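You operate a simulated robot arm through the tools that you are given. There is no shell and no other tool. Be economical: measure what you need, move in short steps, check, and stop when the job is done.

The job below is to be done with a simulated two-armed robot. You get a single attempt, and the scene is never put back.

Task
Take the 62 x 75 mm core from the shelf of the aisle bench and put it in the white tray. Then take the blue pad from the top of the end table and leave it on the shelf of the end table. Then open the bench drawer. Keep to this order. Set down upright: core.

It is judged by the outcome, as a careful person would: the job done as asked, and still so three seconds after it is handed in. It fails if anything else is knocked over, pushed out of place, dropped, spilled or broken.

Robot
Two 7-joint arms with two-finger parallel grippers on one trunk, on a base that drives. Base frame: it is fixed to the floor where the robot stands at the start and does not move with it; the origin is under the middle of the robot, x ahead of it, y to its left, z up. Units: m, rad, N and s.
The left shoulder is at the start at [0.05, 0.177, 1.029], the right one opposite. With the tool pointing down near the work surface each hand reaches from about 0.1 to 0.56 m from the robot's upright axis, wherever it stands, measured 20 degrees to its own side. Places, roughly: bench drawer [4.8, 3.8, 0.7]; pad [4, 5, 0.75]; shelf of the end table [4.3, 5.2, 0.2]. Payload 3.43 kg a hand.
The tool frame of a hand sits at the grasp point between the pads (the TCP): z along the fingers, y along the line on which they close. The tips reach 0.034 m beyond it. The gripper opens to 0.128 m. The fingers are 0.024 m wide and 0.012 m thick; the gripper's body (0.048 by 0.13 m) begins 0.096 m behind the TCP.
Orientation is told as [roll, pitch, yaw] about the base's x, y, z axes, in that order, counted from this pose: with the fingers straight down and closing along the base's y, the tool's x points along the base's -x, its y along +y and its z along -z.

Tools
- The arms move only by the tool drive_tool. It takes "left_deltas", "right_deltas" or both (then of equal length, played together; a hand with none holds still); each is a list of rows, each an object of numbers (a shift or turn left out is 0, a gripper value left out holds the last): "dx", "dy", "dz": the shift along the base's x, y, z in cm; "rx", "ry", "rz": the turn, a rotation vector about the base's x, y, z in rad; "hand": the closure in counts, from 0 (fully open) to 255 (shut). In form: [{"dx": .., "dy": .., "dz": .., "rx": .., "ry": .., "rz": .., "hand": ..}, ...]. A call has 1 to 12 rows; each row is the pose to reach, as a shift and turn from the pose commanded when the call began. Each row takes 0.2 s and may step no farther than 0.05 m and 0.15 rad from the row before; otherwise, or with a gripper value out of range, the whole call is refused. Where a pose cannot be reached the arm comes as near as it can. A force on the tool above 40 N (or 10 N above the force at the start of the call, whichever is more), or a blocked arm, ends the call early, and 0.2 s more pass. The fingers move at their own pace (about 0.108 m/s each) and stop on an object; they squeeze with about 34 N. The grip force told is the motor's: it shows also when the fingers shut on nothing. Time passes only in rows, and 0.2 s behind the last, so rows that repeat a pose let the fingers close. It gives the time, the measured TCP pose, the force on the tool (base axes), the opening and the grip force at its end, in the units of the frame above (readings bear some noise), with the torque about the TCP (base axes, N m) and any sound that the robot's microphone picked up.
- Cameras (640 x 400 px; columns grow to the right, rows downward): "scene" is now at [0.1227, -0.0389, 1.1551]; the picture's right is [-0.62, -0.79, 0.00], its down [-0.69, 0.54, -0.48] and it looks along [0.38, -0.29, -0.88] (base axes); focal length 255 px, centre (320, 200). "left" rides on the left gripper at [0.076, 0.011, -0.16] in its tool frame; the picture's right is [-0.15, 0.99, 0.00], its down [-0.88, -0.13, -0.46] and it looks along [-0.45, -0.07, 0.89] (tool axes); focal length 234 px, centre (320, 200). "right" rides on the right gripper at [0.076, -0.011, -0.16] in its tool frame; the picture's right is [0.15, 0.99, 0.00], its down [-0.88, 0.13, -0.46] and it looks along [-0.45, 0.07, 0.89] (tool axes); focal length 234 px, centre (320, 200). There is no depth. A picture from a camera that has moved, and an enlarged one, comes with that camera's place and axes in the base frame and with its lens.
- get_image(camera): a new picture of that camera. It takes no simulated time.
- move_column(by): slides the trunk up (or, below 0, down) by that many m; the arms and the scene camera ride with it, the base frame stays. It gives what a move gives, with no picture.
- roll_base(legs): drives the robot by 1 to 6 legs, each [ahead, turn to the left] in m and rad, along the robot's own axes; the way and the turn of a leg run together, so that a leg with both is an arc; at most 1.5 m and 3.142 rad a leg. The arms and the cameras ride along, it lands a little off, and it stops where it bumps. It gives what a move gives.
- pan_tilt(pan, tilt): turns the head with the scene camera to pan (to the left, within 1.396 rad either way) and tilt (down, from -0.506 to 1.204), counted from straight ahead of the robot. It gives what a move gives.
- zoom(camera, box): a new picture of the part [left, top, right, bottom] of that camera's present view, enlarged. It takes no simulated time.
- finish_job(): hands the job in; it is judged then, once.

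Work in short steps. Places have to be worked out from the pictures, the camera data and where the tool is seen: move nearer, look again, correct. Check each grasp and each placing, and mend what went wrong. You have 165 turns and 138 pictures in all, those below and enlarged ones among them. Open the grippers and draw the arms clear of the work before you hand the job in, unless the task says otherwise; then end with one line.

The tools are called after "Request:" as name(argument=value, ...) on one line, values as JSON. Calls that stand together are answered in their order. drive_tool: Moves the arms, as the interface text tells. Its arguments: {"type":"object","properties":{"left_deltas":{"type":"array"},"right_deltas":{"type":"array"}},"required":[]} The other tools are called the same way: move_column (by) slides the trunk up or down; roll_base (legs) drives the base; pan_tilt (pan, tilt) turns the head that bears the scene camera; get_image (camera) takes a picture; zoom (camera, box) takes an enlarged picture of a part of a camera's view; finish_job () hands the job in.

At the start:

```text
time: 0.0
left_position: [0.3024, -0.0386, 0.6462]
left_tcp_rot: [0.001, 0.001, -0.005]
left_contact_force: [-1.1, 0.6, -0.9]
left_moment: [-0.02, -0.01, -0.01]
left_gripper_width: 0.1281
left_gripper_force: 0.0
right_position: [0.3346, -0.3812, 0.6211]
right_tcp_rot: [0.001, -0.002, -0.003]
right_contact_force: [0.1, -0.8, 0.1]
right_moment: [0.03, -0.01, -0.03]
right_gripper_width: 0.128
right_gripper_force: 0.1
trunk travel left (down, up): [-0.2, 0.201]
robot x, y, heading: [0.0006, 0.0004, -0.003]
head pan, tilt: [-0.663, 1.073]
```

scene: 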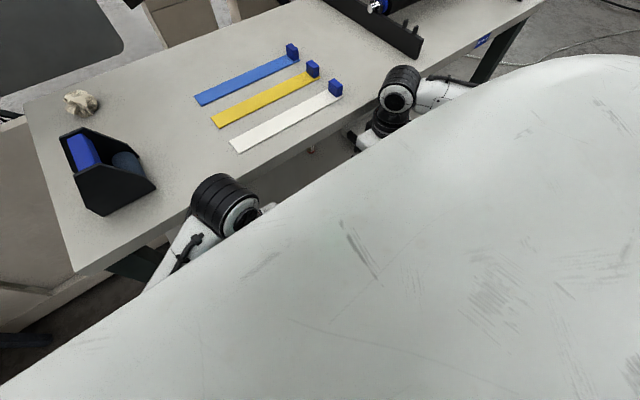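
right: 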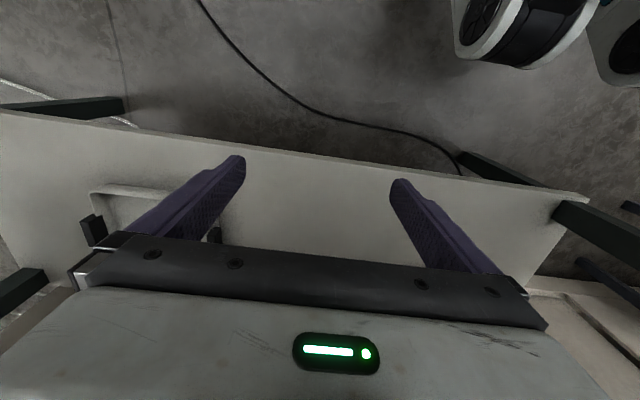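
left: 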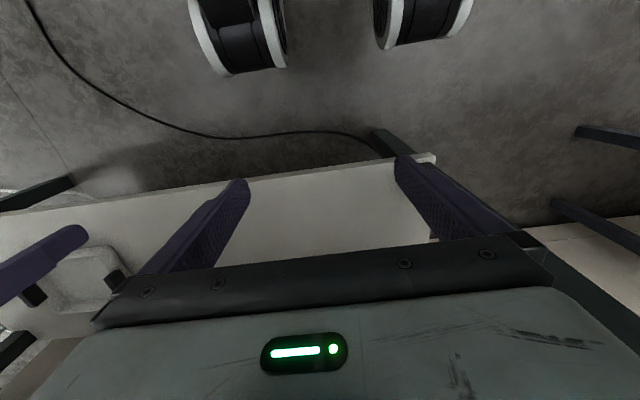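

I start by looking around with the head to find the benches.

Request:
pan_tilt(pan=0.0, tilt=0.5)

Request:
get_image(camera="scene")

Request:
pan_tilt(pan=1.1, tilt=0.3)

Request:
get_image(camera="scene")

Request:
pan_tilt(pan=-1.1, tilt=0.4)

Request:
get_image(camera="scene")

```text
time: 1.0
left_position: [0.3024, -0.0377, 0.6451]
left_tcp_rot: [-0.001, 0.0, -0.004]
left_contact_force: [-0.8, -0.5, -0.1]
left_moment: [-0.02, 0.0, 0.02]
left_gripper_width: 0.1282
left_gripper_force: 0.1
right_position: [0.3346, -0.3814, 0.6208]
right_tcp_rot: [-0.002, -0.001, -0.004]
right_contact_force: [0.9, -0.1, -0.5]
right_moment: [0.03, -0.01, 0.0]
right_gripper_width: 0.1279
right_gripper_force: 0.0
trunk travel left (down, up): [-0.2, 0.201]
robot x, y, heading: [0.0001, 0.0022, 0.001]
head pan, tilt: [0.0, 0.499]
```

```text
134 pictures are left
camera scene: at [0.1625, 0.001, 1.2011], right [0.0, -1.0, 0.0], down [-0.48, 0.0, -0.88], along [0.88, 0.0, -0.48], focal length 255 px, centre (320, 200)
```

scene: 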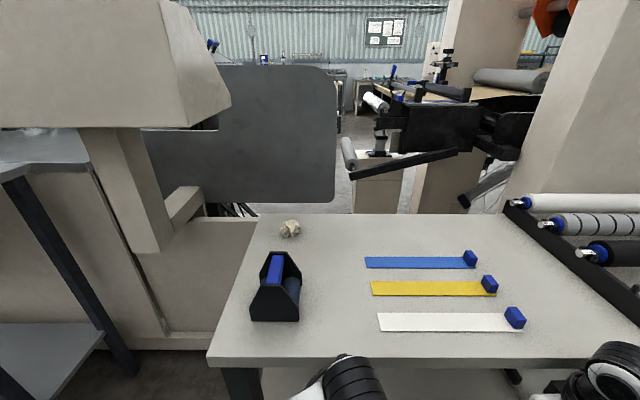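

```text
time: 2.4
left_position: [0.3022, -0.0378, 0.6444]
left_tcp_rot: [0.001, 0.001, -0.003]
left_contact_force: [0.0, 0.5, -0.4]
left_moment: [-0.04, -0.03, -0.03]
left_gripper_width: 0.128
left_gripper_force: 0.1
right_position: [0.3347, -0.3817, 0.622]
right_tcp_rot: [-0.003, 0.001, -0.004]
right_contact_force: [0.0, -0.4, 0.3]
right_moment: [-0.02, 0.02, -0.01]
right_gripper_width: 0.1279
right_gripper_force: 0.1
trunk travel left (down, up): [-0.2, 0.201]
robot x, y, heading: [-0.0013, -0.0, 0.002]
head pan, tilt: [1.1, 0.3]
```

```text
133 pictures are left
camera scene: at [0.114, 0.0843, 1.2195], right [0.89, -0.45, 0.0], down [-0.13, -0.26, -0.96], along [0.43, 0.85, -0.3], focal length 255 px, centre (320, 200)
```

scene: 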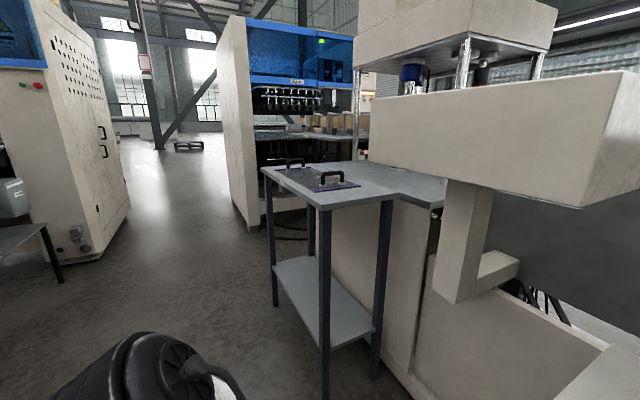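

```text
time: 4.4
left_position: [0.3024, -0.038, 0.646]
left_tcp_rot: [-0.001, -0.002, -0.004]
left_contact_force: [0.6, -0.3, -0.1]
left_moment: [-0.02, 0.04, -0.01]
left_gripper_width: 0.1279
left_gripper_force: 0.0
right_position: [0.3347, -0.3816, 0.6226]
right_tcp_rot: [-0.001, 0.002, -0.004]
right_contact_force: [-1.5, 0.1, 0.2]
right_moment: [-0.04, 0.0, 0.01]
right_gripper_width: 0.128
right_gripper_force: 0.0
trunk travel left (down, up): [-0.2, 0.201]
robot x, y, heading: [-0.0004, -0.0005, 0.004]
head pan, tilt: [-1.1, 0.4]
```

```text
132 pictures are left
camera scene: at [0.1136, -0.0814, 1.2103], right [-0.89, -0.45, 0.0], down [-0.18, 0.35, -0.92], along [0.42, -0.82, -0.39], focal length 255 px, centre (320, 200)
```

scene: 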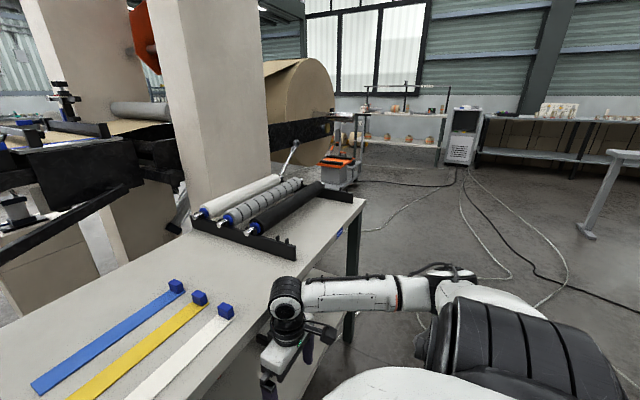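

The front bench has a lower shelf seen by the wrist cameras; I zoom there.

Request:
zoom(camera="right", box=[60, 150, 300, 300])

Request:
pan_tilt(pan=-0.3, tilt=1.2)

Request:
get_image(camera="scene")

```text
2.67 times, centred on (180, 225) of right
camera zoom: at [0.2586, -0.3935, 0.7825], right [-0.14, 0.99, 0.0], down [0.88, 0.13, 0.46], along [0.45, 0.06, -0.89], focal length 624 px, centre (693, 133)
```

zoom: 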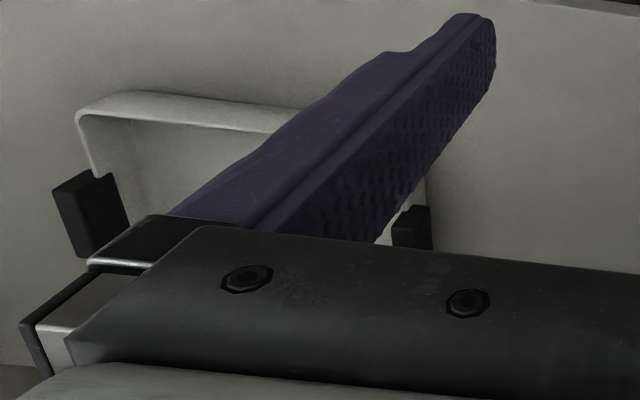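

```text
time: 5.6
left_position: [0.3037, -0.038, 0.6447]
left_tcp_rot: [-0.001, 0.001, -0.005]
left_contact_force: [0.2, 0.0, 0.4]
left_moment: [0.01, -0.02, -0.03]
left_gripper_width: 0.1278
left_gripper_force: 0.1
right_position: [0.3357, -0.3822, 0.6216]
right_tcp_rot: [-0.001, 0.0, -0.003]
right_contact_force: [-0.2, 0.3, -0.3]
right_moment: [0.0, -0.03, -0.02]
right_gripper_width: 0.1282
right_gripper_force: 0.1
trunk travel left (down, up): [-0.2, 0.201]
robot x, y, heading: [-0.0041, 0.0015, 0.004]
head pan, tilt: [-0.3, 1.201]
```

```text
130 pictures are left
camera scene: at [0.1249, -0.0155, 1.1475], right [-0.3, -0.95, 0.0], down [-0.89, 0.28, -0.36], along [0.35, -0.11, -0.93], focal length 255 px, centre (320, 200)
```

scene: 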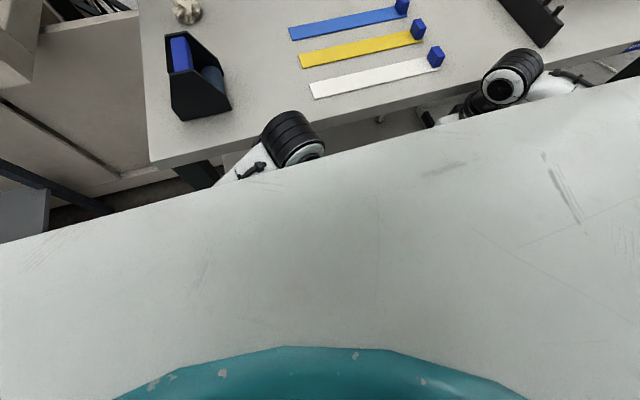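

A white tray sits on the lower shelf of the front bench. I back up to look under the bench.

Request:
roll_base(legs=[[-0.9, 0.0]])

Request:
pan_tilt(pan=-0.1, tilt=0.65)

Request:
get_image(camera="scene")

Request:
get_image(camera="right")

```text
time: 10.0
left_position: [-0.5379, -0.0399, 0.6458]
left_tcp_rot: [0.001, 0.001, 0.012]
left_contact_force: [0.0, 0.2, -1.5]
left_moment: [0.0, 0.0, -0.02]
left_gripper_width: 0.128
left_gripper_force: 0.1
right_position: [-0.5004, -0.3838, 0.6217]
right_tcp_rot: [-0.001, 0.0, 0.013]
right_contact_force: [-0.2, 0.7, -0.6]
right_moment: [0.01, 0.01, 0.01]
right_gripper_width: 0.1278
right_gripper_force: 0.0
trunk travel left (down, up): [-0.2, 0.201]
robot x, y, heading: [-0.8421, -0.0096, 0.018]
head pan, tilt: [-0.3, 1.201]
stopped in leg 1: the robot was blocked; the commanded pose is now the measured one
```

```text
time: 10.9
left_position: [-0.5369, -0.0405, 0.6461]
left_tcp_rot: [0.001, -0.001, 0.011]
left_contact_force: [-0.1, 0.2, 0.4]
left_moment: [0.03, -0.01, 0.0]
left_gripper_width: 0.128
left_gripper_force: 0.0
right_position: [-0.4995, -0.384, 0.6224]
right_tcp_rot: [-0.003, -0.002, 0.011]
right_contact_force: [1.1, -0.5, 0.1]
right_moment: [-0.04, 0.0, -0.01]
right_gripper_width: 0.128
right_gripper_force: 0.1
trunk travel left (down, up): [-0.2, 0.201]
robot x, y, heading: [-0.8412, -0.0075, 0.016]
head pan, tilt: [-0.099, 0.649]
```

```text
129 pictures are left
camera scene: at [-0.682, -0.0119, 1.1877], right [-0.08, -1.0, 0.0], down [-0.6, 0.05, -0.8], along [0.79, -0.07, -0.61], focal length 255 px, centre (320, 200)
```

scene: 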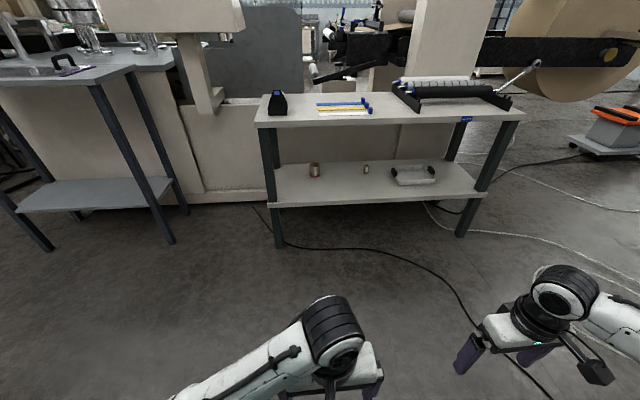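

```text
128 pictures are left
camera right: at [-0.5752, -0.3963, 0.7825], right [-0.16, 0.99, 0.0], down [0.88, 0.14, 0.46], along [0.45, 0.07, -0.89], focal length 234 px, centre (320, 200)
```

right: 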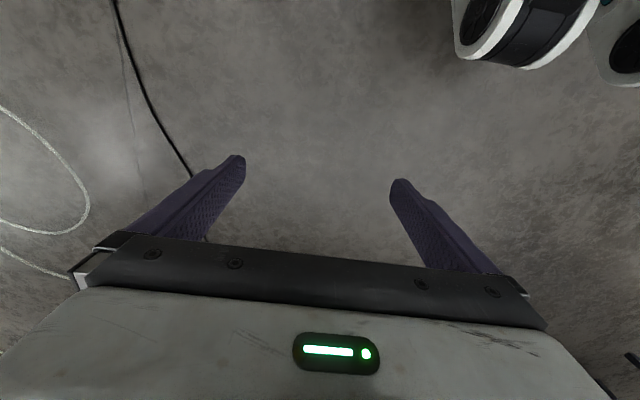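

Two small cylinders and a tray are on the lower shelf. Zoom in on them.

Request:
zoom(camera="scene", box=[260, 140, 500, 220])

Request:
zoom(camera="scene", box=[290, 150, 390, 200])

```text
2.67 times, centred on (380, 180) of scene
camera zoom: at [-0.682, -0.0119, 1.1877], right [-0.08, -1.0, 0.0], down [-0.6, 0.05, -0.8], along [0.79, -0.07, -0.61], focal length 681 px, centre (160, 253)
```

zoom: 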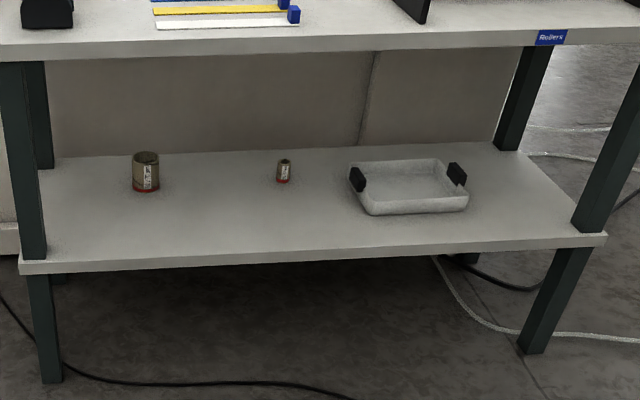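

```text
6.40 times, centred on (340, 175) of scene
camera zoom: at [-0.682, -0.0119, 1.1877], right [-0.08, -1.0, 0.0], down [-0.6, 0.05, -0.8], along [0.79, -0.07, -0.61], focal length 1634 px, centre (192, 360)
```

zoom: 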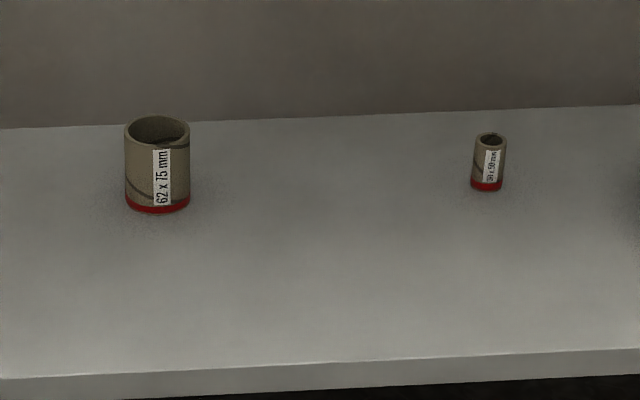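

The 62 x 75 core is the left one on the shelf (about [0.61, -0.09, 0.39]), tray about [0.53, -0.67]. I lower the trunk and drive nearer to look properly.

Request:
move_column(by=-0.2)

Request:
roll_base(legs=[[0, -0.166], [0.62, 0], [0, 0.15]])

Request:
pan_tilt(pan=0.0, tilt=0.6)

Request:
get_image(camera="scene")

```text
time: 13.1
left_position: [-0.5373, -0.0396, 0.4453]
left_tcp_rot: [-0.001, -0.002, 0.011]
left_contact_force: [0.1, 0.5, -0.1]
left_moment: [0.01, 0.0, 0.01]
left_gripper_width: 0.1283
left_gripper_force: 0.1
right_position: [-0.4984, -0.3834, 0.4223]
right_tcp_rot: [-0.002, 0.0, 0.012]
right_contact_force: [-0.4, 0.7, 0.7]
right_moment: [0.03, 0.04, 0.0]
right_gripper_width: 0.1278
right_gripper_force: 0.0
trunk travel left (down, up): [0.0, 0.401]
robot x, y, heading: [-0.8389, -0.0083, 0.011]
head pan, tilt: [-0.099, 0.649]
```

```text
time: 17.9
left_position: [0.0644, -0.1346, 0.4455]
left_tcp_rot: [0.0, 0.0, -0.001]
left_contact_force: [0.2, 0.7, 0.7]
left_moment: [0.0, 0.0, -0.02]
left_gripper_width: 0.1279
left_gripper_force: 0.1
right_position: [0.0968, -0.4783, 0.4213]
right_tcp_rot: [-0.004, 0.0, -0.004]
right_contact_force: [0.0, -0.3, 0.5]
right_moment: [-0.03, 0.03, -0.03]
right_gripper_width: 0.1278
right_gripper_force: 0.1
trunk travel left (down, up): [0.0, 0.401]
robot x, y, heading: [-0.2408, -0.0959, 0.001]
head pan, tilt: [-0.099, 0.649]
```

```text
time: 18.5
left_position: [0.0632, -0.1337, 0.444]
left_tcp_rot: [-0.002, 0.001, -0.002]
left_contact_force: [-0.4, 0.1, -0.4]
left_moment: [0.02, -0.01, 0.0]
left_gripper_width: 0.1276
left_gripper_force: 0.1
right_position: [0.0964, -0.4785, 0.4212]
right_tcp_rot: [-0.001, 0.001, -0.003]
right_contact_force: [0.3, 0.0, 0.0]
right_moment: [0.0, 0.05, -0.03]
right_gripper_width: 0.1279
right_gripper_force: 0.1
trunk travel left (down, up): [0.0, 0.401]
robot x, y, heading: [-0.238, -0.0959, -0.003]
head pan, tilt: [0.0, 0.6]
```

```text
125 pictures are left
camera scene: at [-0.0791, -0.0949, 0.992], right [0.0, -1.0, 0.0], down [-0.57, 0.0, -0.82], along [0.82, 0.0, -0.57], focal length 255 px, centre (320, 200)
```

scene: 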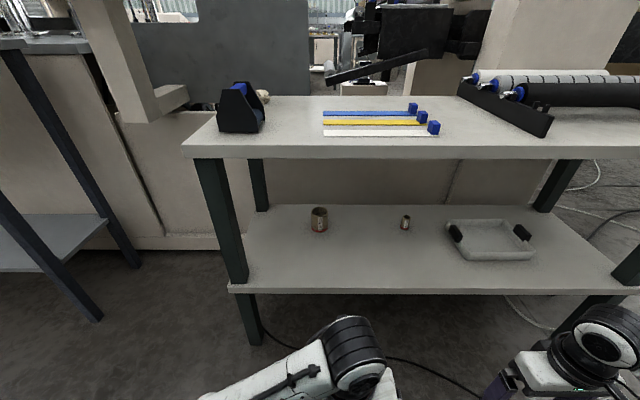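

Request:
zoom(camera="scene", box=[230, 140, 550, 340])

Request:
zoom(camera="scene", box=[280, 190, 440, 290])

```text
2.00 times, centred on (390, 240) of scene
camera zoom: at [-0.0791, -0.0949, 0.992], right [0.0, -1.0, 0.0], down [-0.57, 0.0, -0.82], along [0.82, 0.0, -0.57], focal length 511 px, centre (180, 120)
```

zoom: 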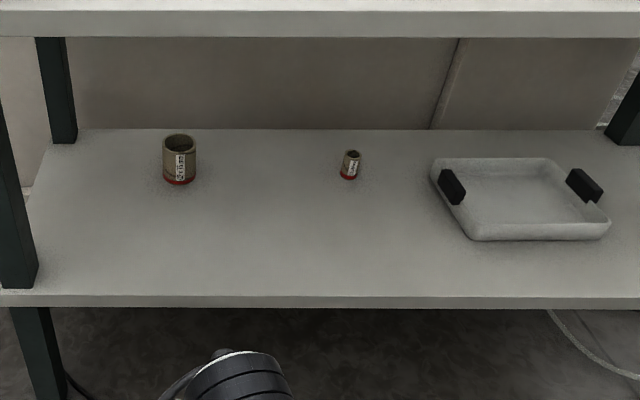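

```text
4.00 times, centred on (360, 240) of scene
camera zoom: at [-0.0791, -0.0949, 0.992], right [0.0, -1.0, 0.0], down [-0.57, 0.0, -0.82], along [0.82, 0.0, -0.57], focal length 1022 px, centre (160, 40)
```

zoom: 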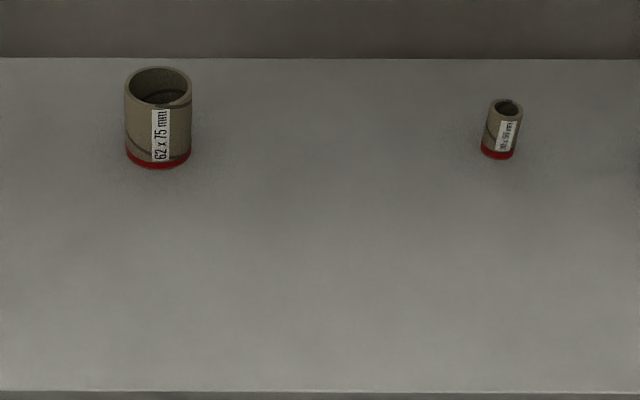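

Estimates: shelf z≈0.375, core ≈[0.635,-0.094], tray x 0.47–0.64, y −0.55…−0.77, shelf front edge x≈0.38. I re-position sideways to use the right hand, moving the left hand aside.

Request:
drive_tool(left_deltas=[{"dy": 5}, {"dy": 10}, {"dy": 15, "dx": -3}, {"dy": 18, "dx": -6}])

Request:
roll_base(legs=[[0, -0.5], [-0.41, 0], [0, 0.503], [0.3, 0]])

```text
refused: row 3 steps farther than a row can; nothing moved
```

```text
time: 25.6
left_position: [0.0035, 0.0628, 0.4453]
left_tcp_rot: [0.001, 0.0, 0.0]
left_contact_force: [0.1, 0.0, -0.1]
left_moment: [0.02, 0.01, -0.03]
left_gripper_width: 0.128
left_gripper_force: 0.0
right_position: [0.0367, -0.2802, 0.4228]
right_tcp_rot: [-0.001, 0.001, 0.0]
right_contact_force: [0.2, 1.1, 0.1]
right_moment: [0.0, -0.02, -0.01]
right_gripper_width: 0.128
right_gripper_force: 0.0
trunk travel left (down, up): [0.0, 0.401]
robot x, y, heading: [-0.3026, 0.101, 0.006]
head pan, tilt: [0.0, 0.6]
```

Base is at (-0.30, 0.10). I pitch the right hand forward and extend it to test reach while still outside the bench, and move the left hand aside.

Request:
drive_tool(right_deltas=[{"dy": 2, "dz": 1, "ry": -0.13}, {"dy": 5, "dz": 2, "ry": -0.26}, {"dy": 8, "dz": 3, "ry": -0.39}, {"dy": 11, "dz": 4, "ry": -0.52}, {"dy": 14, "dz": 5, "ry": -0.65}, {"dy": 17, "dz": 5, "ry": -0.78}, {"dy": 18.6, "dz": 5, "ry": -0.91}, {"dy": 18.6, "dz": 5, "ry": -1.0, "dx": 3}, {"dy": 18.6, "dz": 5, "ry": -1.0, "dx": 7}, {"dy": 18.6, "dz": 5, "ry": -1.0, "dx": 11}, {"dy": 18.6, "dz": 5, "ry": -1.0, "dx": 15}], left_deltas=[{"dy": 4}, {"dy": 8}, {"dy": 12}, {"dy": 15, "dx": -2}, {"dy": 15, "dx": -4}, {"dy": 15, "dx": -6}, {"dy": 15, "dx": -6}, {"dy": 15, "dx": -6}, {"dy": 15, "dx": -6}, {"dy": 15, "dx": -6}, {"dy": 15, "dx": -6}])

Request:
get_image(camera="scene")

Request:
get_image(camera="right")

```text
time: 27.1
left_position: [-0.0561, 0.2158, 0.4454]
left_tcp_rot: [0.002, 0.001, 0.002]
left_contact_force: [0.2, 1.0, 0.0]
left_moment: [-0.05, 0.01, 0.02]
left_gripper_width: 0.1278
left_gripper_force: 0.1
right_position: [0.0412, -0.1111, 0.4746]
right_tcp_rot: [-0.036, -0.824, 0.028]
right_contact_force: [-1.3, -4.8, 4.4]
right_moment: [0.23, 0.68, 0.85]
right_gripper_width: 0.1281
right_gripper_force: 0.1
right hand out of reach, approached as far as the arm can: row 5
trunk travel left (down, up): [0.0, 0.401]
robot x, y, heading: [-0.3003, 0.1012, 0.01]
head pan, tilt: [0.0, 0.6]
stopped in row 7 (right hand): the force on the tool passed its limit at 79 N (the readings are from after the stop); the commanded pose is now the measured one
```

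```text
122 pictures are left
camera scene: at [-0.1403, 0.1025, 0.9921], right [0.0, -1.0, 0.0], down [-0.56, 0.0, -0.83], along [0.83, 0.0, -0.56], focal length 255 px, centre (320, 200)
```

scene: 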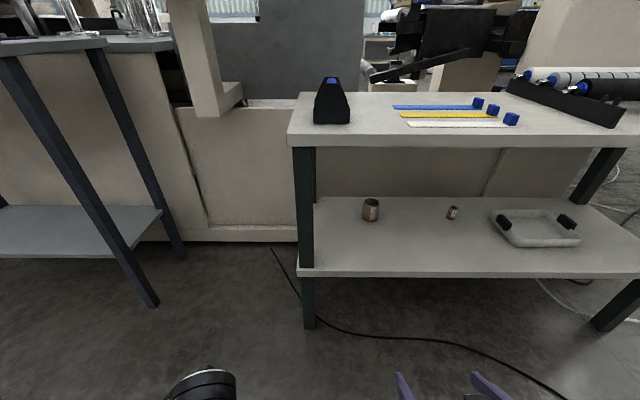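

```text
121 pictures are left
camera right: at [-0.1283, -0.1217, 0.5297], right [-0.1, 0.99, -0.13], down [0.26, 0.15, 0.95], along [0.96, 0.06, -0.28], focal length 234 px, centre (320, 200)
```

right: 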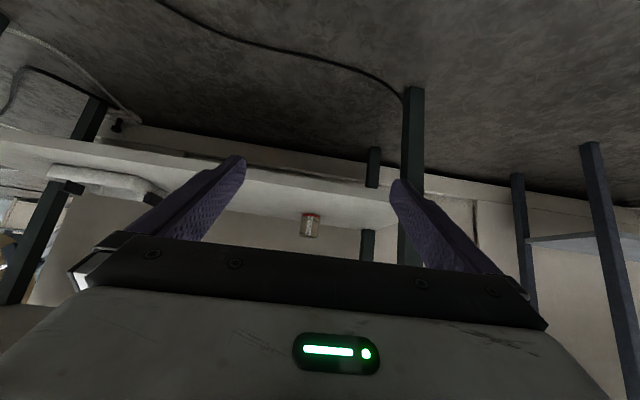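

The wrist got too folded near the body; I extend forward first, then finish the pitch.

Request:
drive_tool(right_deltas=[{"dx": 4}, {"dx": 8}, {"dx": 12}, {"dx": 16}, {"dx": 20}, {"dx": 24}, {"dx": 24, "ry": -0.1, "rx": 0.03, "rz": -0.02, "dy": 1.5}, {"dx": 24, "ry": -0.18, "rx": 0.03, "rz": -0.02, "dy": 1.5}])

Request:
get_image(camera="scene")

```text
time: 28.9
left_position: [-0.0565, 0.2156, 0.4444]
left_tcp_rot: [0.001, 0.002, 0.001]
left_contact_force: [0.0, 0.8, 0.2]
left_moment: [0.04, 0.03, 0.01]
left_gripper_width: 0.1283
left_gripper_force: 0.0
right_position: [0.2821, -0.0958, 0.4746]
right_tcp_rot: [0.017, -1.004, -0.033]
right_contact_force: [0.3, 0.7, -0.9]
right_moment: [-0.06, -0.01, 0.01]
right_gripper_width: 0.1279
right_gripper_force: 0.0
trunk travel left (down, up): [0.0, 0.401]
robot x, y, heading: [-0.2973, 0.1016, 0.003]
head pan, tilt: [0.0, 0.6]
```

```text
120 pictures are left
camera scene: at [-0.1403, 0.1025, 0.9921], right [0.0, -1.0, 0.0], down [-0.56, 0.0, -0.83], along [0.83, 0.0, -0.56], focal length 255 px, centre (320, 200)
```

scene: 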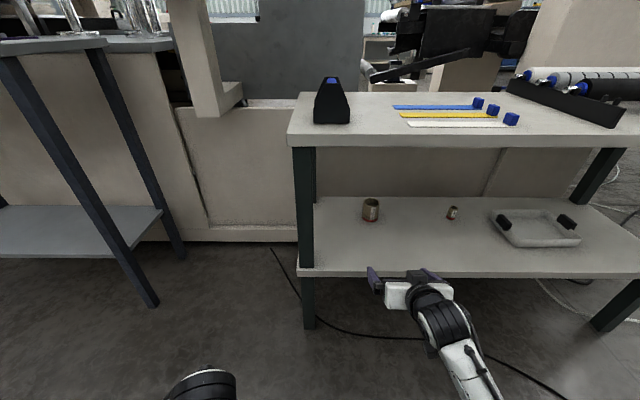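

Extended pose works. I lower slightly to z≈0.445 and drive in 0.24 m.

Request:
drive_tool(right_deltas=[{"dz": -3}])

Request:
roll_base(legs=[[0.24, 0]])

Request:
get_image(camera="right")

Request:
get_image(camera="scene")

```text
time: 29.2
left_position: [-0.0567, 0.2134, 0.4459]
left_tcp_rot: [0.001, 0.002, 0.0]
left_contact_force: [-1.0, -0.5, -0.6]
left_moment: [0.05, 0.02, -0.01]
left_gripper_width: 0.128
left_gripper_force: 0.1
right_position: [0.2849, -0.102, 0.4489]
right_tcp_rot: [0.006, -1.014, -0.032]
right_contact_force: [0.5, 0.1, -0.4]
right_moment: [-0.03, 0.03, 0.0]
right_gripper_width: 0.1281
right_gripper_force: 0.0
trunk travel left (down, up): [0.0, 0.401]
robot x, y, heading: [-0.3, 0.1041, 0.007]
head pan, tilt: [0.0, 0.6]
```

```text
time: 31.0
left_position: [0.1884, 0.2143, 0.4429]
left_tcp_rot: [0.002, 0.001, -0.006]
left_contact_force: [-0.9, -0.5, 0.5]
left_moment: [0.02, 0.01, 0.03]
left_gripper_width: 0.128
left_gripper_force: 0.0
right_position: [0.5244, -0.105, 0.4467]
right_tcp_rot: [0.003, -1.01, -0.034]
right_contact_force: [0.2, 0.0, -0.4]
right_moment: [0.02, 0.0, -0.03]
right_gripper_width: 0.1283
right_gripper_force: 0.2
trunk travel left (down, up): [0.0, 0.401]
robot x, y, heading: [-0.0603, 0.1023, 0.003]
head pan, tilt: [0.0, 0.6]
```

```text
119 pictures are left
camera right: at [0.3495, -0.1113, 0.4685], right [-0.05, 0.99, -0.12], down [0.09, 0.13, 0.99], along [0.99, 0.04, -0.09], focal length 234 px, centre (320, 200)
```

right: 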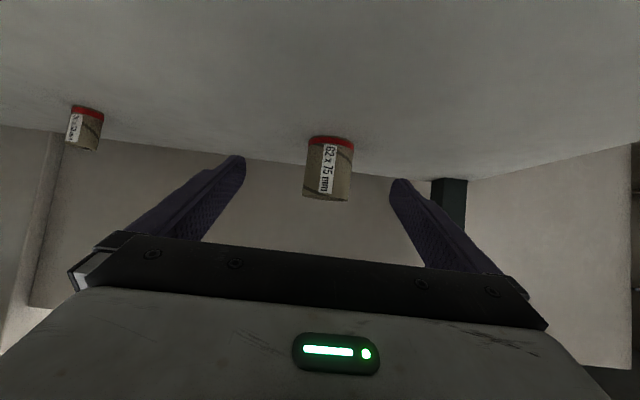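

```text
118 pictures are left
camera scene: at [0.1028, 0.1013, 0.992], right [0.0, -1.0, 0.0], down [-0.56, 0.0, -0.83], along [0.83, 0.0, -0.56], focal length 255 px, centre (320, 200)
```

scene: 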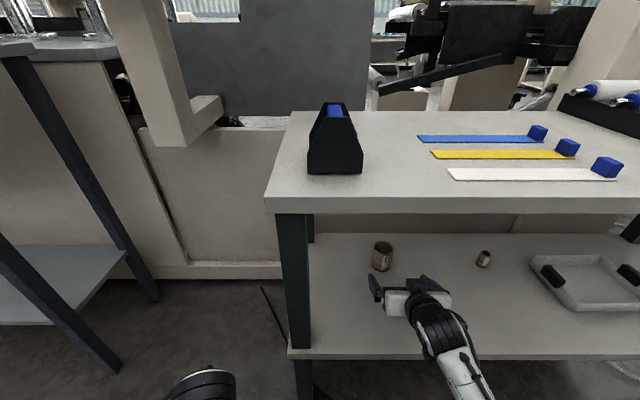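

The core is nearly centred between the fingers, at x≈0.65, y≈-0.093. I advance 7 cm, lower, and correct y by 1.2 cm.

Request:
drive_tool(right_deltas=[{"dy": 1.2, "dz": -1.5}, {"dy": 1.2, "dx": 2.5, "dz": -2.5}, {"dy": 1.2, "dx": 5, "dz": -2.5}, {"dy": 1.2, "dx": 7, "dz": -2.5}])

Request:
get_image(camera="right")

Request:
zoom(camera="scene", box=[320, 220, 480, 320])

```text
time: 32.2
left_position: [0.189, 0.215, 0.444]
left_tcp_rot: [0.003, 0.002, -0.003]
left_contact_force: [0.3, 1.1, 0.1]
left_moment: [0.03, -0.01, -0.01]
left_gripper_width: 0.1278
left_gripper_force: 0.2
right_position: [0.5922, -0.1296, 0.4092]
right_tcp_rot: [-0.108, -0.993, 0.041]
right_contact_force: [0.0, 0.4, 0.2]
right_moment: [0.03, 0.0, -0.01]
right_gripper_width: 0.128
right_gripper_force: 0.0
trunk travel left (down, up): [0.0, 0.401]
robot x, y, heading: [-0.0572, 0.1023, 0.002]
head pan, tilt: [0.0, 0.6]
stopped in row 4 (right hand): the arm was blocked; the commanded pose is now the measured one
```

```text
117 pictures are left
camera right: at [0.415, -0.1315, 0.4347], right [-0.03, 0.98, -0.18], down [0.11, 0.18, 0.98], along [0.99, 0.01, -0.11], focal length 234 px, centre (320, 200)
```

right: 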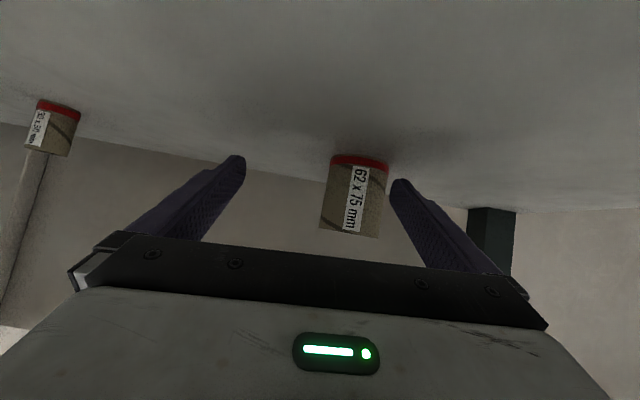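

```text
4.00 times, centred on (400, 270) of scene
camera zoom: at [0.1034, 0.1009, 0.9916], right [0.0, -1.0, 0.0], down [-0.57, 0.0, -0.82], along [0.82, 0.0, -0.57], focal length 1022 px, centre (0, -80)
```

zoom: 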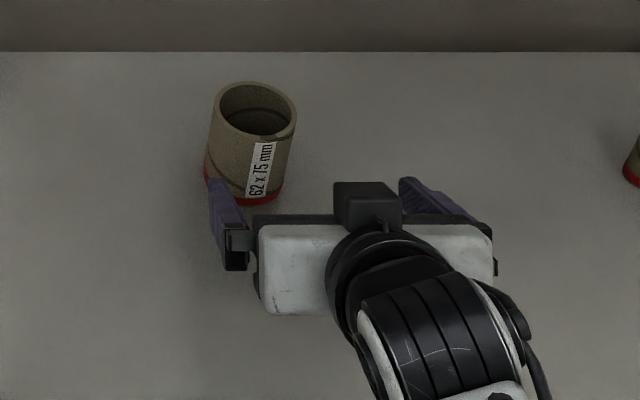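

The hand was blocked with the core not between the fingers. I look down with the head to see the forearm.

Request:
pan_tilt(pan=-0.5, tilt=1.1)

Request:
get_image(camera="scene")

Request:
get_image(camera="left")

```text
time: 33.2
left_position: [0.1883, 0.2143, 0.4446]
left_tcp_rot: [0.004, 0.001, -0.004]
left_contact_force: [0.4, 0.5, 0.3]
left_moment: [0.01, 0.01, 0.0]
left_gripper_width: 0.128
left_gripper_force: 0.0
right_position: [0.59, -0.1296, 0.4088]
right_tcp_rot: [-0.106, -0.993, 0.043]
right_contact_force: [-0.5, 0.4, 0.1]
right_moment: [0.02, -0.02, 0.01]
right_gripper_width: 0.1282
right_gripper_force: 0.1
trunk travel left (down, up): [0.0, 0.401]
robot x, y, heading: [-0.0575, 0.0997, 0.001]
head pan, tilt: [-0.499, 1.1]
```

```text
115 pictures are left
camera scene: at [0.0705, 0.0704, 0.9533], right [-0.48, -0.88, 0.0], down [-0.78, 0.43, -0.45], along [0.4, -0.22, -0.89], focal length 255 px, centre (320, 200)
```

scene: 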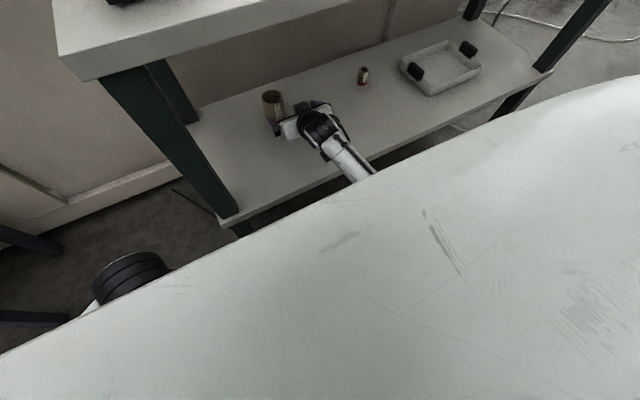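

```text
114 pictures are left
camera left: at [0.1137, 0.2254, 0.6043], right [0.15, 0.99, 0.0], down [0.88, -0.14, 0.45], along [0.45, -0.07, -0.89], focal length 234 px, centre (320, 200)
```

left: 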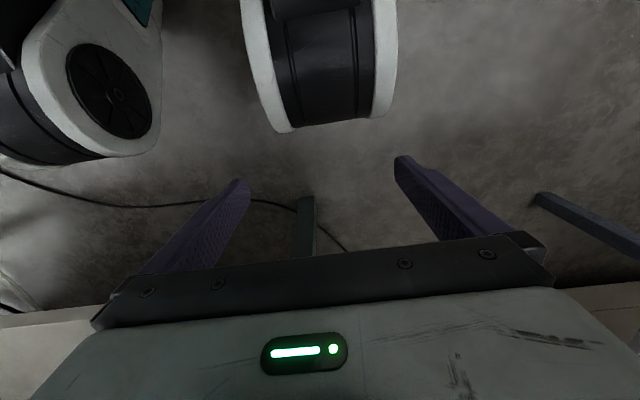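

The elbow hangs low, so the forearm likely met the shelf edge. I back off 5 cm, raise the trunk 0.12 m, then bring the hand back down to level.

Request:
drive_tool(right_deltas=[{"dx": -3}, {"dx": -7, "dy": -1}])

Request:
move_column(by=0.12)

Request:
drive_tool(right_deltas=[{"dz": -2, "dy": 2, "rx": 0.1, "rz": -0.03}, {"dz": -5, "dy": 4, "rx": 0.1, "rz": -0.03}, {"dz": -8, "dy": 4.5, "rx": 0.1, "rz": -0.03}, {"dz": -10.5, "dy": 4.5, "rx": 0.1, "rz": -0.03}, {"dz": -11.5, "dy": 4.5, "rx": 0.1, "rz": -0.03}])

Request:
get_image(camera="right")

Request:
get_image(camera="left")

```text
time: 33.8
left_position: [0.1888, 0.2144, 0.4435]
left_tcp_rot: [0.005, 0.001, -0.005]
left_contact_force: [-0.9, -0.2, 0.7]
left_moment: [-0.01, 0.03, 0.0]
left_gripper_width: 0.1282
left_gripper_force: 0.0
right_position: [0.5213, -0.1389, 0.4103]
right_tcp_rot: [-0.11, -0.997, 0.041]
right_contact_force: [0.5, 0.5, 0.7]
right_moment: [0.01, 0.02, 0.0]
right_gripper_width: 0.1279
right_gripper_force: 0.0
trunk travel left (down, up): [0.0, 0.401]
robot x, y, heading: [-0.0567, 0.1027, -0.006]
head pan, tilt: [-0.499, 1.1]
```

```text
time: 35.3
left_position: [0.1882, 0.2146, 0.564]
left_tcp_rot: [0.002, 0.003, -0.007]
left_contact_force: [0.4, -0.3, 0.2]
left_moment: [0.03, 0.0, -0.01]
left_gripper_width: 0.128
left_gripper_force: 0.0
right_position: [0.5203, -0.1355, 0.5295]
right_tcp_rot: [-0.102, -0.993, 0.042]
right_contact_force: [-0.6, 0.6, 0.8]
right_moment: [-0.01, -0.05, 0.0]
right_gripper_width: 0.1282
right_gripper_force: 0.1
trunk travel left (down, up): [-0.12, 0.281]
robot x, y, heading: [-0.0532, 0.1014, -0.003]
head pan, tilt: [-0.499, 1.1]
```

```text
time: 36.7
left_position: [0.187, 0.2151, 0.5638]
left_tcp_rot: [0.002, 0.002, -0.005]
left_contact_force: [0.2, 0.2, -1.0]
left_moment: [0.03, -0.03, 0.02]
left_gripper_width: 0.1281
left_gripper_force: 0.1
right_position: [0.5156, -0.135, 0.4114]
right_tcp_rot: [-0.068, -0.99, -0.024]
right_contact_force: [-0.1, -0.8, 0.3]
right_moment: [-0.01, -0.01, 0.0]
right_gripper_width: 0.1278
right_gripper_force: 0.0
trunk travel left (down, up): [-0.12, 0.281]
robot x, y, heading: [-0.0572, 0.1026, -0.002]
head pan, tilt: [-0.499, 1.1]
stopped in row 5 (right hand): the arm was blocked; the commanded pose is now the measured one
```

```text
113 pictures are left
camera right: at [0.3405, -0.1324, 0.4365], right [0.0, 0.99, -0.16], down [0.12, 0.16, 0.98], along [0.99, -0.02, -0.11], focal length 234 px, centre (320, 200)
```

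right: 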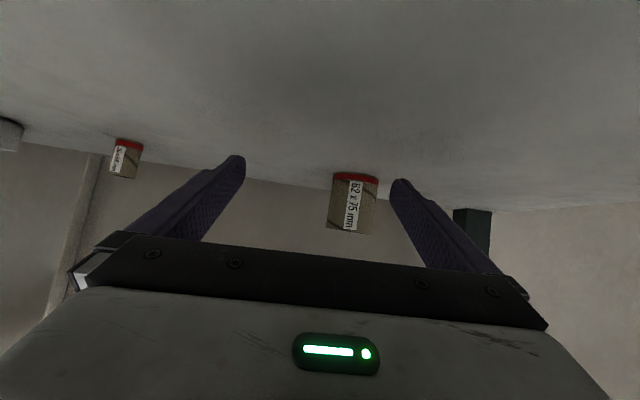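

```text
112 pictures are left
camera left: at [0.1135, 0.2261, 0.7241], right [0.15, 0.99, 0.0], down [0.88, -0.14, 0.45], along [0.45, -0.07, -0.89], focal length 234 px, centre (320, 200)
```

left: 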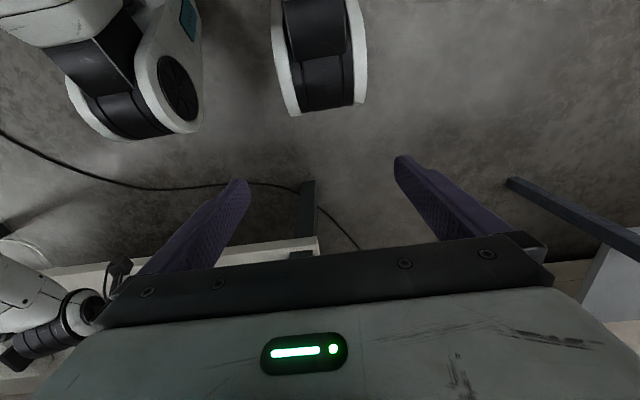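

The elbow hangs below shelf level, so the forearm meets the shelf edge. I drive back, raise the trunk more so the forearm slopes down into the shelf.

Request:
roll_base(legs=[[-0.25, 0]])

Request:
move_column(by=0.15)

Request:
drive_tool(right_deltas=[{"dz": -4}, {"dz": -8, "dy": 2, "rx": 0.07, "rz": 0.02}, {"dz": -11, "dy": 4, "rx": 0.07, "rz": 0.02}, {"dz": -11, "dy": 4, "rx": 0.07, "rz": 0.02}])

Request:
pan_tilt(pan=-0.2, tilt=0.8)

Request:
get_image(camera="scene")

Request:
get_image(camera="left")

```text
time: 38.5
left_position: [-0.0631, 0.2162, 0.5649]
left_tcp_rot: [0.002, 0.003, 0.002]
left_contact_force: [0.5, -0.8, 0.5]
left_moment: [0.03, -0.03, 0.01]
left_gripper_width: 0.128
left_gripper_force: 0.0
right_position: [0.2687, -0.1316, 0.4108]
right_tcp_rot: [-0.068, -0.988, -0.02]
right_contact_force: [-0.5, 1.4, -0.9]
right_moment: [-0.03, 0.01, 0.0]
right_gripper_width: 0.1283
right_gripper_force: 0.0
trunk travel left (down, up): [-0.12, 0.281]
robot x, y, heading: [-0.3086, 0.0977, 0.002]
head pan, tilt: [-0.499, 1.1]
```

```text
time: 40.2
left_position: [-0.0623, 0.2152, 0.7147]
left_tcp_rot: [0.001, 0.002, 0.002]
left_contact_force: [0.3, -0.3, 0.7]
left_moment: [0.0, -0.02, -0.02]
left_gripper_width: 0.1281
left_gripper_force: 0.0
right_position: [0.2684, -0.1324, 0.561]
right_tcp_rot: [-0.07, -0.991, -0.02]
right_contact_force: [-0.3, 0.3, 0.5]
right_moment: [0.01, -0.02, 0.0]
right_gripper_width: 0.128
right_gripper_force: 0.0
trunk travel left (down, up): [-0.27, 0.131]
robot x, y, heading: [-0.3076, 0.1002, 0.002]
head pan, tilt: [-0.499, 1.1]
```

```text
time: 41.2
left_position: [-0.0622, 0.2166, 0.7139]
left_tcp_rot: [0.001, 0.001, 0.001]
left_contact_force: [0.0, 0.2, -0.4]
left_moment: [0.01, -0.01, 0.0]
left_gripper_width: 0.1284
left_gripper_force: 0.0
right_position: [0.2726, -0.0894, 0.4583]
right_tcp_rot: [0.061, -0.986, -0.107]
right_contact_force: [0.4, 0.1, 0.4]
right_moment: [0.0, 0.01, -0.02]
right_gripper_width: 0.1281
right_gripper_force: 0.1
right hand out of reach, approached as far as the arm can: row 3, 4
trunk travel left (down, up): [-0.27, 0.131]
robot x, y, heading: [-0.3062, 0.0951, 0.008]
head pan, tilt: [-0.499, 1.1]
```

```text
time: 42.0
left_position: [-0.0623, 0.2162, 0.7144]
left_tcp_rot: [0.003, 0.002, 0.0]
left_contact_force: [-0.3, 0.0, 0.5]
left_moment: [-0.01, 0.03, -0.04]
left_gripper_width: 0.1279
left_gripper_force: 0.1
right_position: [0.2718, -0.0883, 0.4571]
right_tcp_rot: [0.058, -0.985, -0.108]
right_contact_force: [0.4, -0.4, 0.0]
right_moment: [-0.03, 0.06, -0.01]
right_gripper_width: 0.1276
right_gripper_force: 0.1
trunk travel left (down, up): [-0.27, 0.131]
robot x, y, heading: [-0.3053, 0.101, 0.005]
head pan, tilt: [-0.201, 0.799]
```

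```text
111 pictures are left
camera scene: at [-0.1557, 0.0863, 1.2451], right [-0.2, -0.98, 0.0], down [-0.7, 0.14, -0.7], along [0.68, -0.14, -0.72], focal length 255 px, centre (320, 200)
```

scene: 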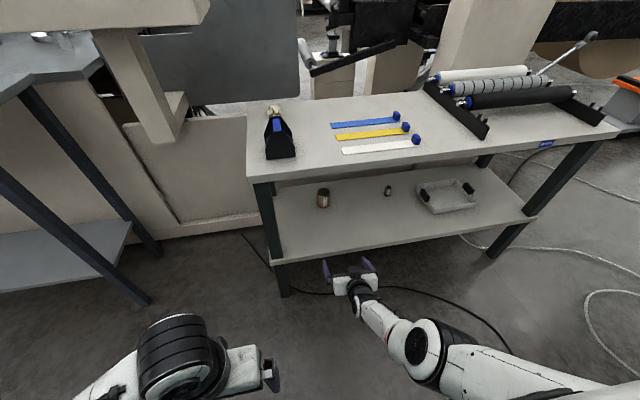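

```text
110 pictures are left
camera left: at [-0.1367, 0.2267, 0.8741], right [0.15, 0.99, 0.0], down [0.88, -0.13, 0.45], along [0.45, -0.07, -0.89], focal length 234 px, centre (320, 200)
```

left: 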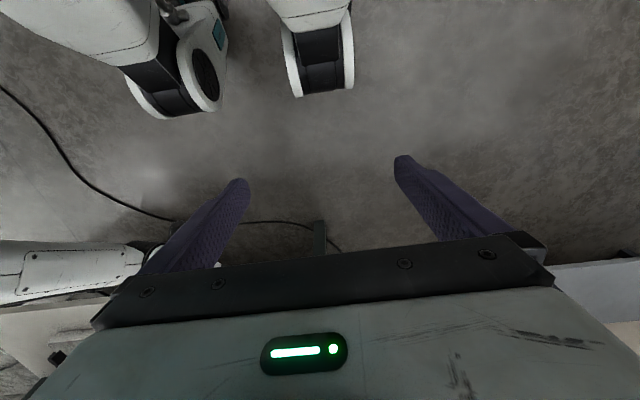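

Now the arm is nearly straight; a trunk height in between should do. I lower the trunk 0.09 and raise the hand to z≈0.43.

Request:
move_column(by=-0.09)

Request:
drive_tool(right_deltas=[{"dz": 3}, {"dz": 6.5, "rx": -0.06, "rz": 0.1}, {"dz": 6.5, "rx": -0.06, "rz": 0.1}])

Request:
get_image(camera="scene")

```text
time: 43.3
left_position: [-0.062, 0.2159, 0.6246]
left_tcp_rot: [0.001, 0.003, 0.002]
left_contact_force: [-0.6, 0.3, -0.9]
left_moment: [0.0, -0.02, 0.0]
left_gripper_width: 0.128
left_gripper_force: 0.1
right_position: [0.2711, -0.0896, 0.3684]
right_tcp_rot: [0.06, -0.986, -0.106]
right_contact_force: [-0.3, -0.1, 0.6]
right_moment: [-0.02, -0.02, -0.01]
right_gripper_width: 0.1278
right_gripper_force: 0.1
trunk travel left (down, up): [-0.18, 0.221]
robot x, y, heading: [-0.3082, 0.1005, 0.006]
head pan, tilt: [-0.201, 0.799]
```

```text
time: 44.3
left_position: [-0.0625, 0.215, 0.6251]
left_tcp_rot: [0.003, 0.001, 0.001]
left_contact_force: [0.0, 0.6, -0.3]
left_moment: [-0.01, -0.01, 0.04]
left_gripper_width: 0.1281
left_gripper_force: 0.1
right_position: [0.3297, -0.0808, 0.4943]
right_tcp_rot: [-0.013, -1.095, 0.049]
right_contact_force: [-0.1, -0.2, 0.2]
right_moment: [-0.04, 0.0, -0.01]
right_gripper_width: 0.1278
right_gripper_force: 0.1
trunk travel left (down, up): [-0.18, 0.221]
robot x, y, heading: [-0.3056, 0.1, 0.011]
head pan, tilt: [-0.201, 0.799]
stopped in row 3 (right hand): the arm was blocked; the commanded pose is now the measured one
```

```text
109 pictures are left
camera scene: at [-0.1556, 0.0865, 1.1552], right [-0.19, -0.98, 0.0], down [-0.7, 0.14, -0.7], along [0.68, -0.14, -0.72], focal length 255 px, centre (320, 200)
```

scene: 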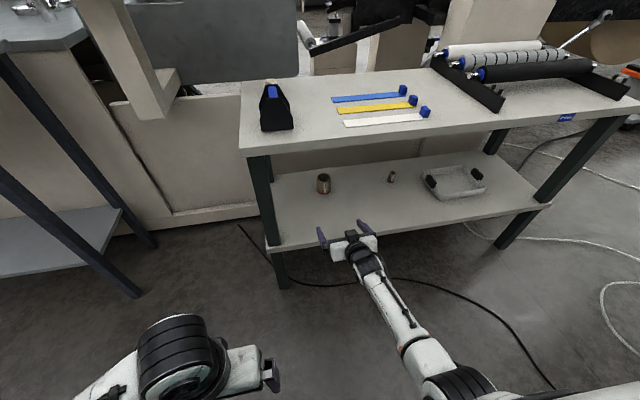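

The arm is now extended but healthy (z≈0.494). I lower it in small steps while still outside the bench to check tracking.

Request:
drive_tool(right_deltas=[{"dz": -2, "dy": -0.5}, {"dz": -4, "dx": -2, "dy": -1}, {"dz": -6, "dx": -3, "dy": -1}, {"dz": -7, "dx": -4, "dy": -1}, {"dz": -7, "dx": -4, "dy": -1}])

```text
time: 45.5
left_position: [-0.0607, 0.2157, 0.624]
left_tcp_rot: [0.002, 0.002, 0.002]
left_contact_force: [-0.4, 0.1, 0.3]
left_moment: [0.03, 0.02, 0.01]
left_gripper_width: 0.1281
left_gripper_force: 0.1
right_position: [0.2895, -0.0904, 0.4216]
right_tcp_rot: [-0.013, -1.092, 0.051]
right_contact_force: [-0.7, 0.8, 0.2]
right_moment: [-0.02, -0.01, 0.02]
right_gripper_width: 0.1281
right_gripper_force: 0.0
trunk travel left (down, up): [-0.18, 0.221]
robot x, y, heading: [-0.3106, 0.1027, 0.011]
head pan, tilt: [-0.201, 0.799]
```

Tracks well at z 0.42. Drive in 0.25 m.

Request:
roll_base(legs=[[0.25, -0.008]])

Request:
get_image(camera="right")

Request:
get_image(camera="scene")

```text
time: 47.3
left_position: [0.1854, 0.2139, 0.6257]
left_tcp_rot: [0.003, 0.003, -0.007]
left_contact_force: [-0.8, 0.3, 0.2]
left_moment: [-0.01, 0.03, -0.03]
left_gripper_width: 0.1279
left_gripper_force: 0.0
right_position: [0.5353, -0.0952, 0.4233]
right_tcp_rot: [-0.015, -1.093, 0.041]
right_contact_force: [-1.3, 0.7, -0.7]
right_moment: [0.0, -0.03, 0.01]
right_gripper_width: 0.1281
right_gripper_force: 0.1
trunk travel left (down, up): [-0.18, 0.221]
robot x, y, heading: [-0.0607, 0.1012, -0.002]
head pan, tilt: [-0.201, 0.799]
```

```text
108 pictures are left
camera right: at [0.3585, -0.1114, 0.43], right [-0.1, 0.99, -0.14], down [0.0, 0.14, 0.99], along [1.0, 0.1, -0.01], focal length 234 px, centre (320, 200)
```

right: 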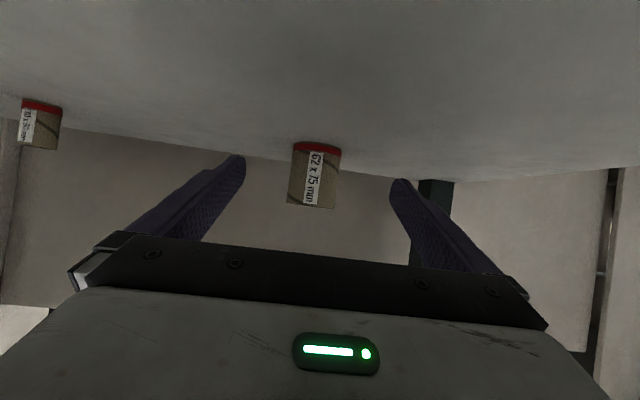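

```text
107 pictures are left
camera scene: at [0.0915, 0.0855, 1.1552], right [-0.2, -0.98, 0.0], down [-0.7, 0.15, -0.7], along [0.68, -0.14, -0.72], focal length 255 px, centre (320, 200)
```

scene: 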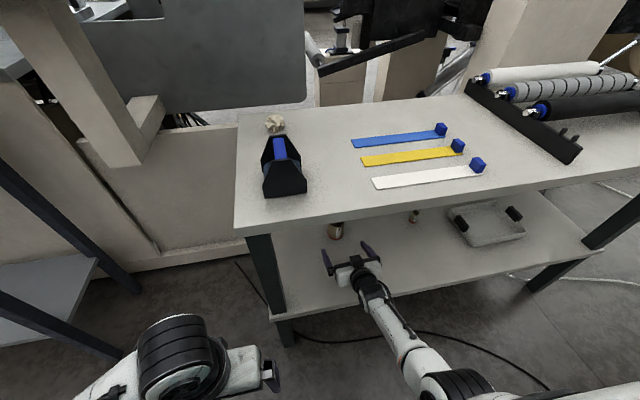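

Core is centred. Advance 6 cm.

Request:
drive_tool(right_deltas=[{"dx": 2.5, "dy": 0.1}, {"dx": 5, "dy": 0.2}, {"dx": 6, "dy": 0.2}])

Request:
get_image(camera="right")

Request:
zoom(camera="scene", box=[290, 190, 450, 290])

```text
time: 48.1
left_position: [0.1854, 0.2139, 0.6244]
left_tcp_rot: [0.001, 0.002, -0.007]
left_contact_force: [-0.3, -0.9, 0.1]
left_moment: [0.0, 0.0, 0.03]
left_gripper_width: 0.1281
left_gripper_force: 0.0
right_position: [0.5834, -0.0899, 0.4308]
right_tcp_rot: [-0.014, -1.093, 0.041]
right_contact_force: [1.0, -0.6, -0.5]
right_moment: [0.02, -0.02, 0.01]
right_gripper_width: 0.1278
right_gripper_force: 0.0
right hand out of reach, approached as far as the arm can: row 2, 3
trunk travel left (down, up): [-0.18, 0.221]
robot x, y, heading: [-0.0596, 0.1001, -0.003]
head pan, tilt: [-0.201, 0.799]
```

```text
106 pictures are left
camera right: at [0.4058, -0.1067, 0.4376], right [-0.1, 0.99, -0.14], down [0.0, 0.14, 0.99], along [1.0, 0.1, -0.01], focal length 234 px, centre (320, 200)
```

right: 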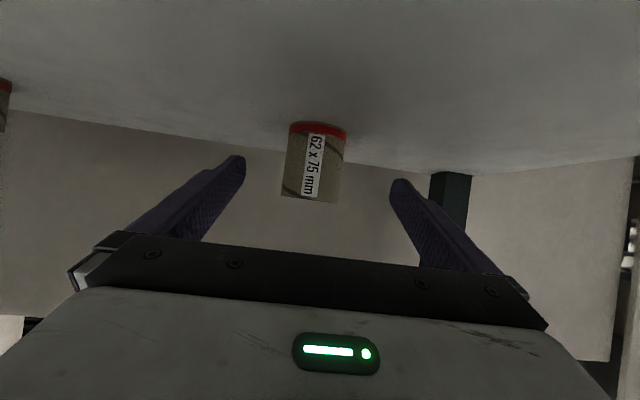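

```text
4.00 times, centred on (370, 240) of scene
camera zoom: at [0.0915, 0.0854, 1.1552], right [-0.2, -0.98, 0.0], down [-0.7, 0.15, -0.7], along [0.68, -0.14, -0.72], focal length 1022 px, centre (120, 40)
```

zoom: 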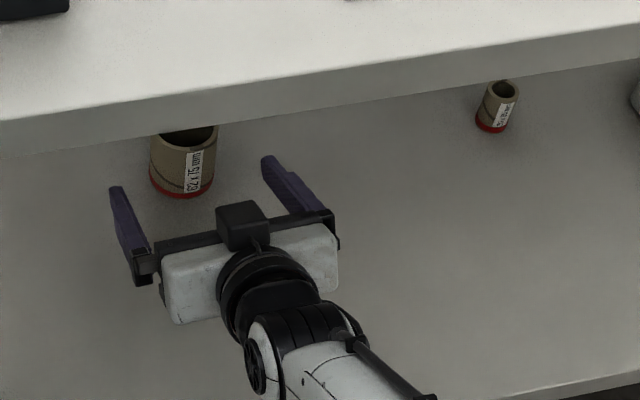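

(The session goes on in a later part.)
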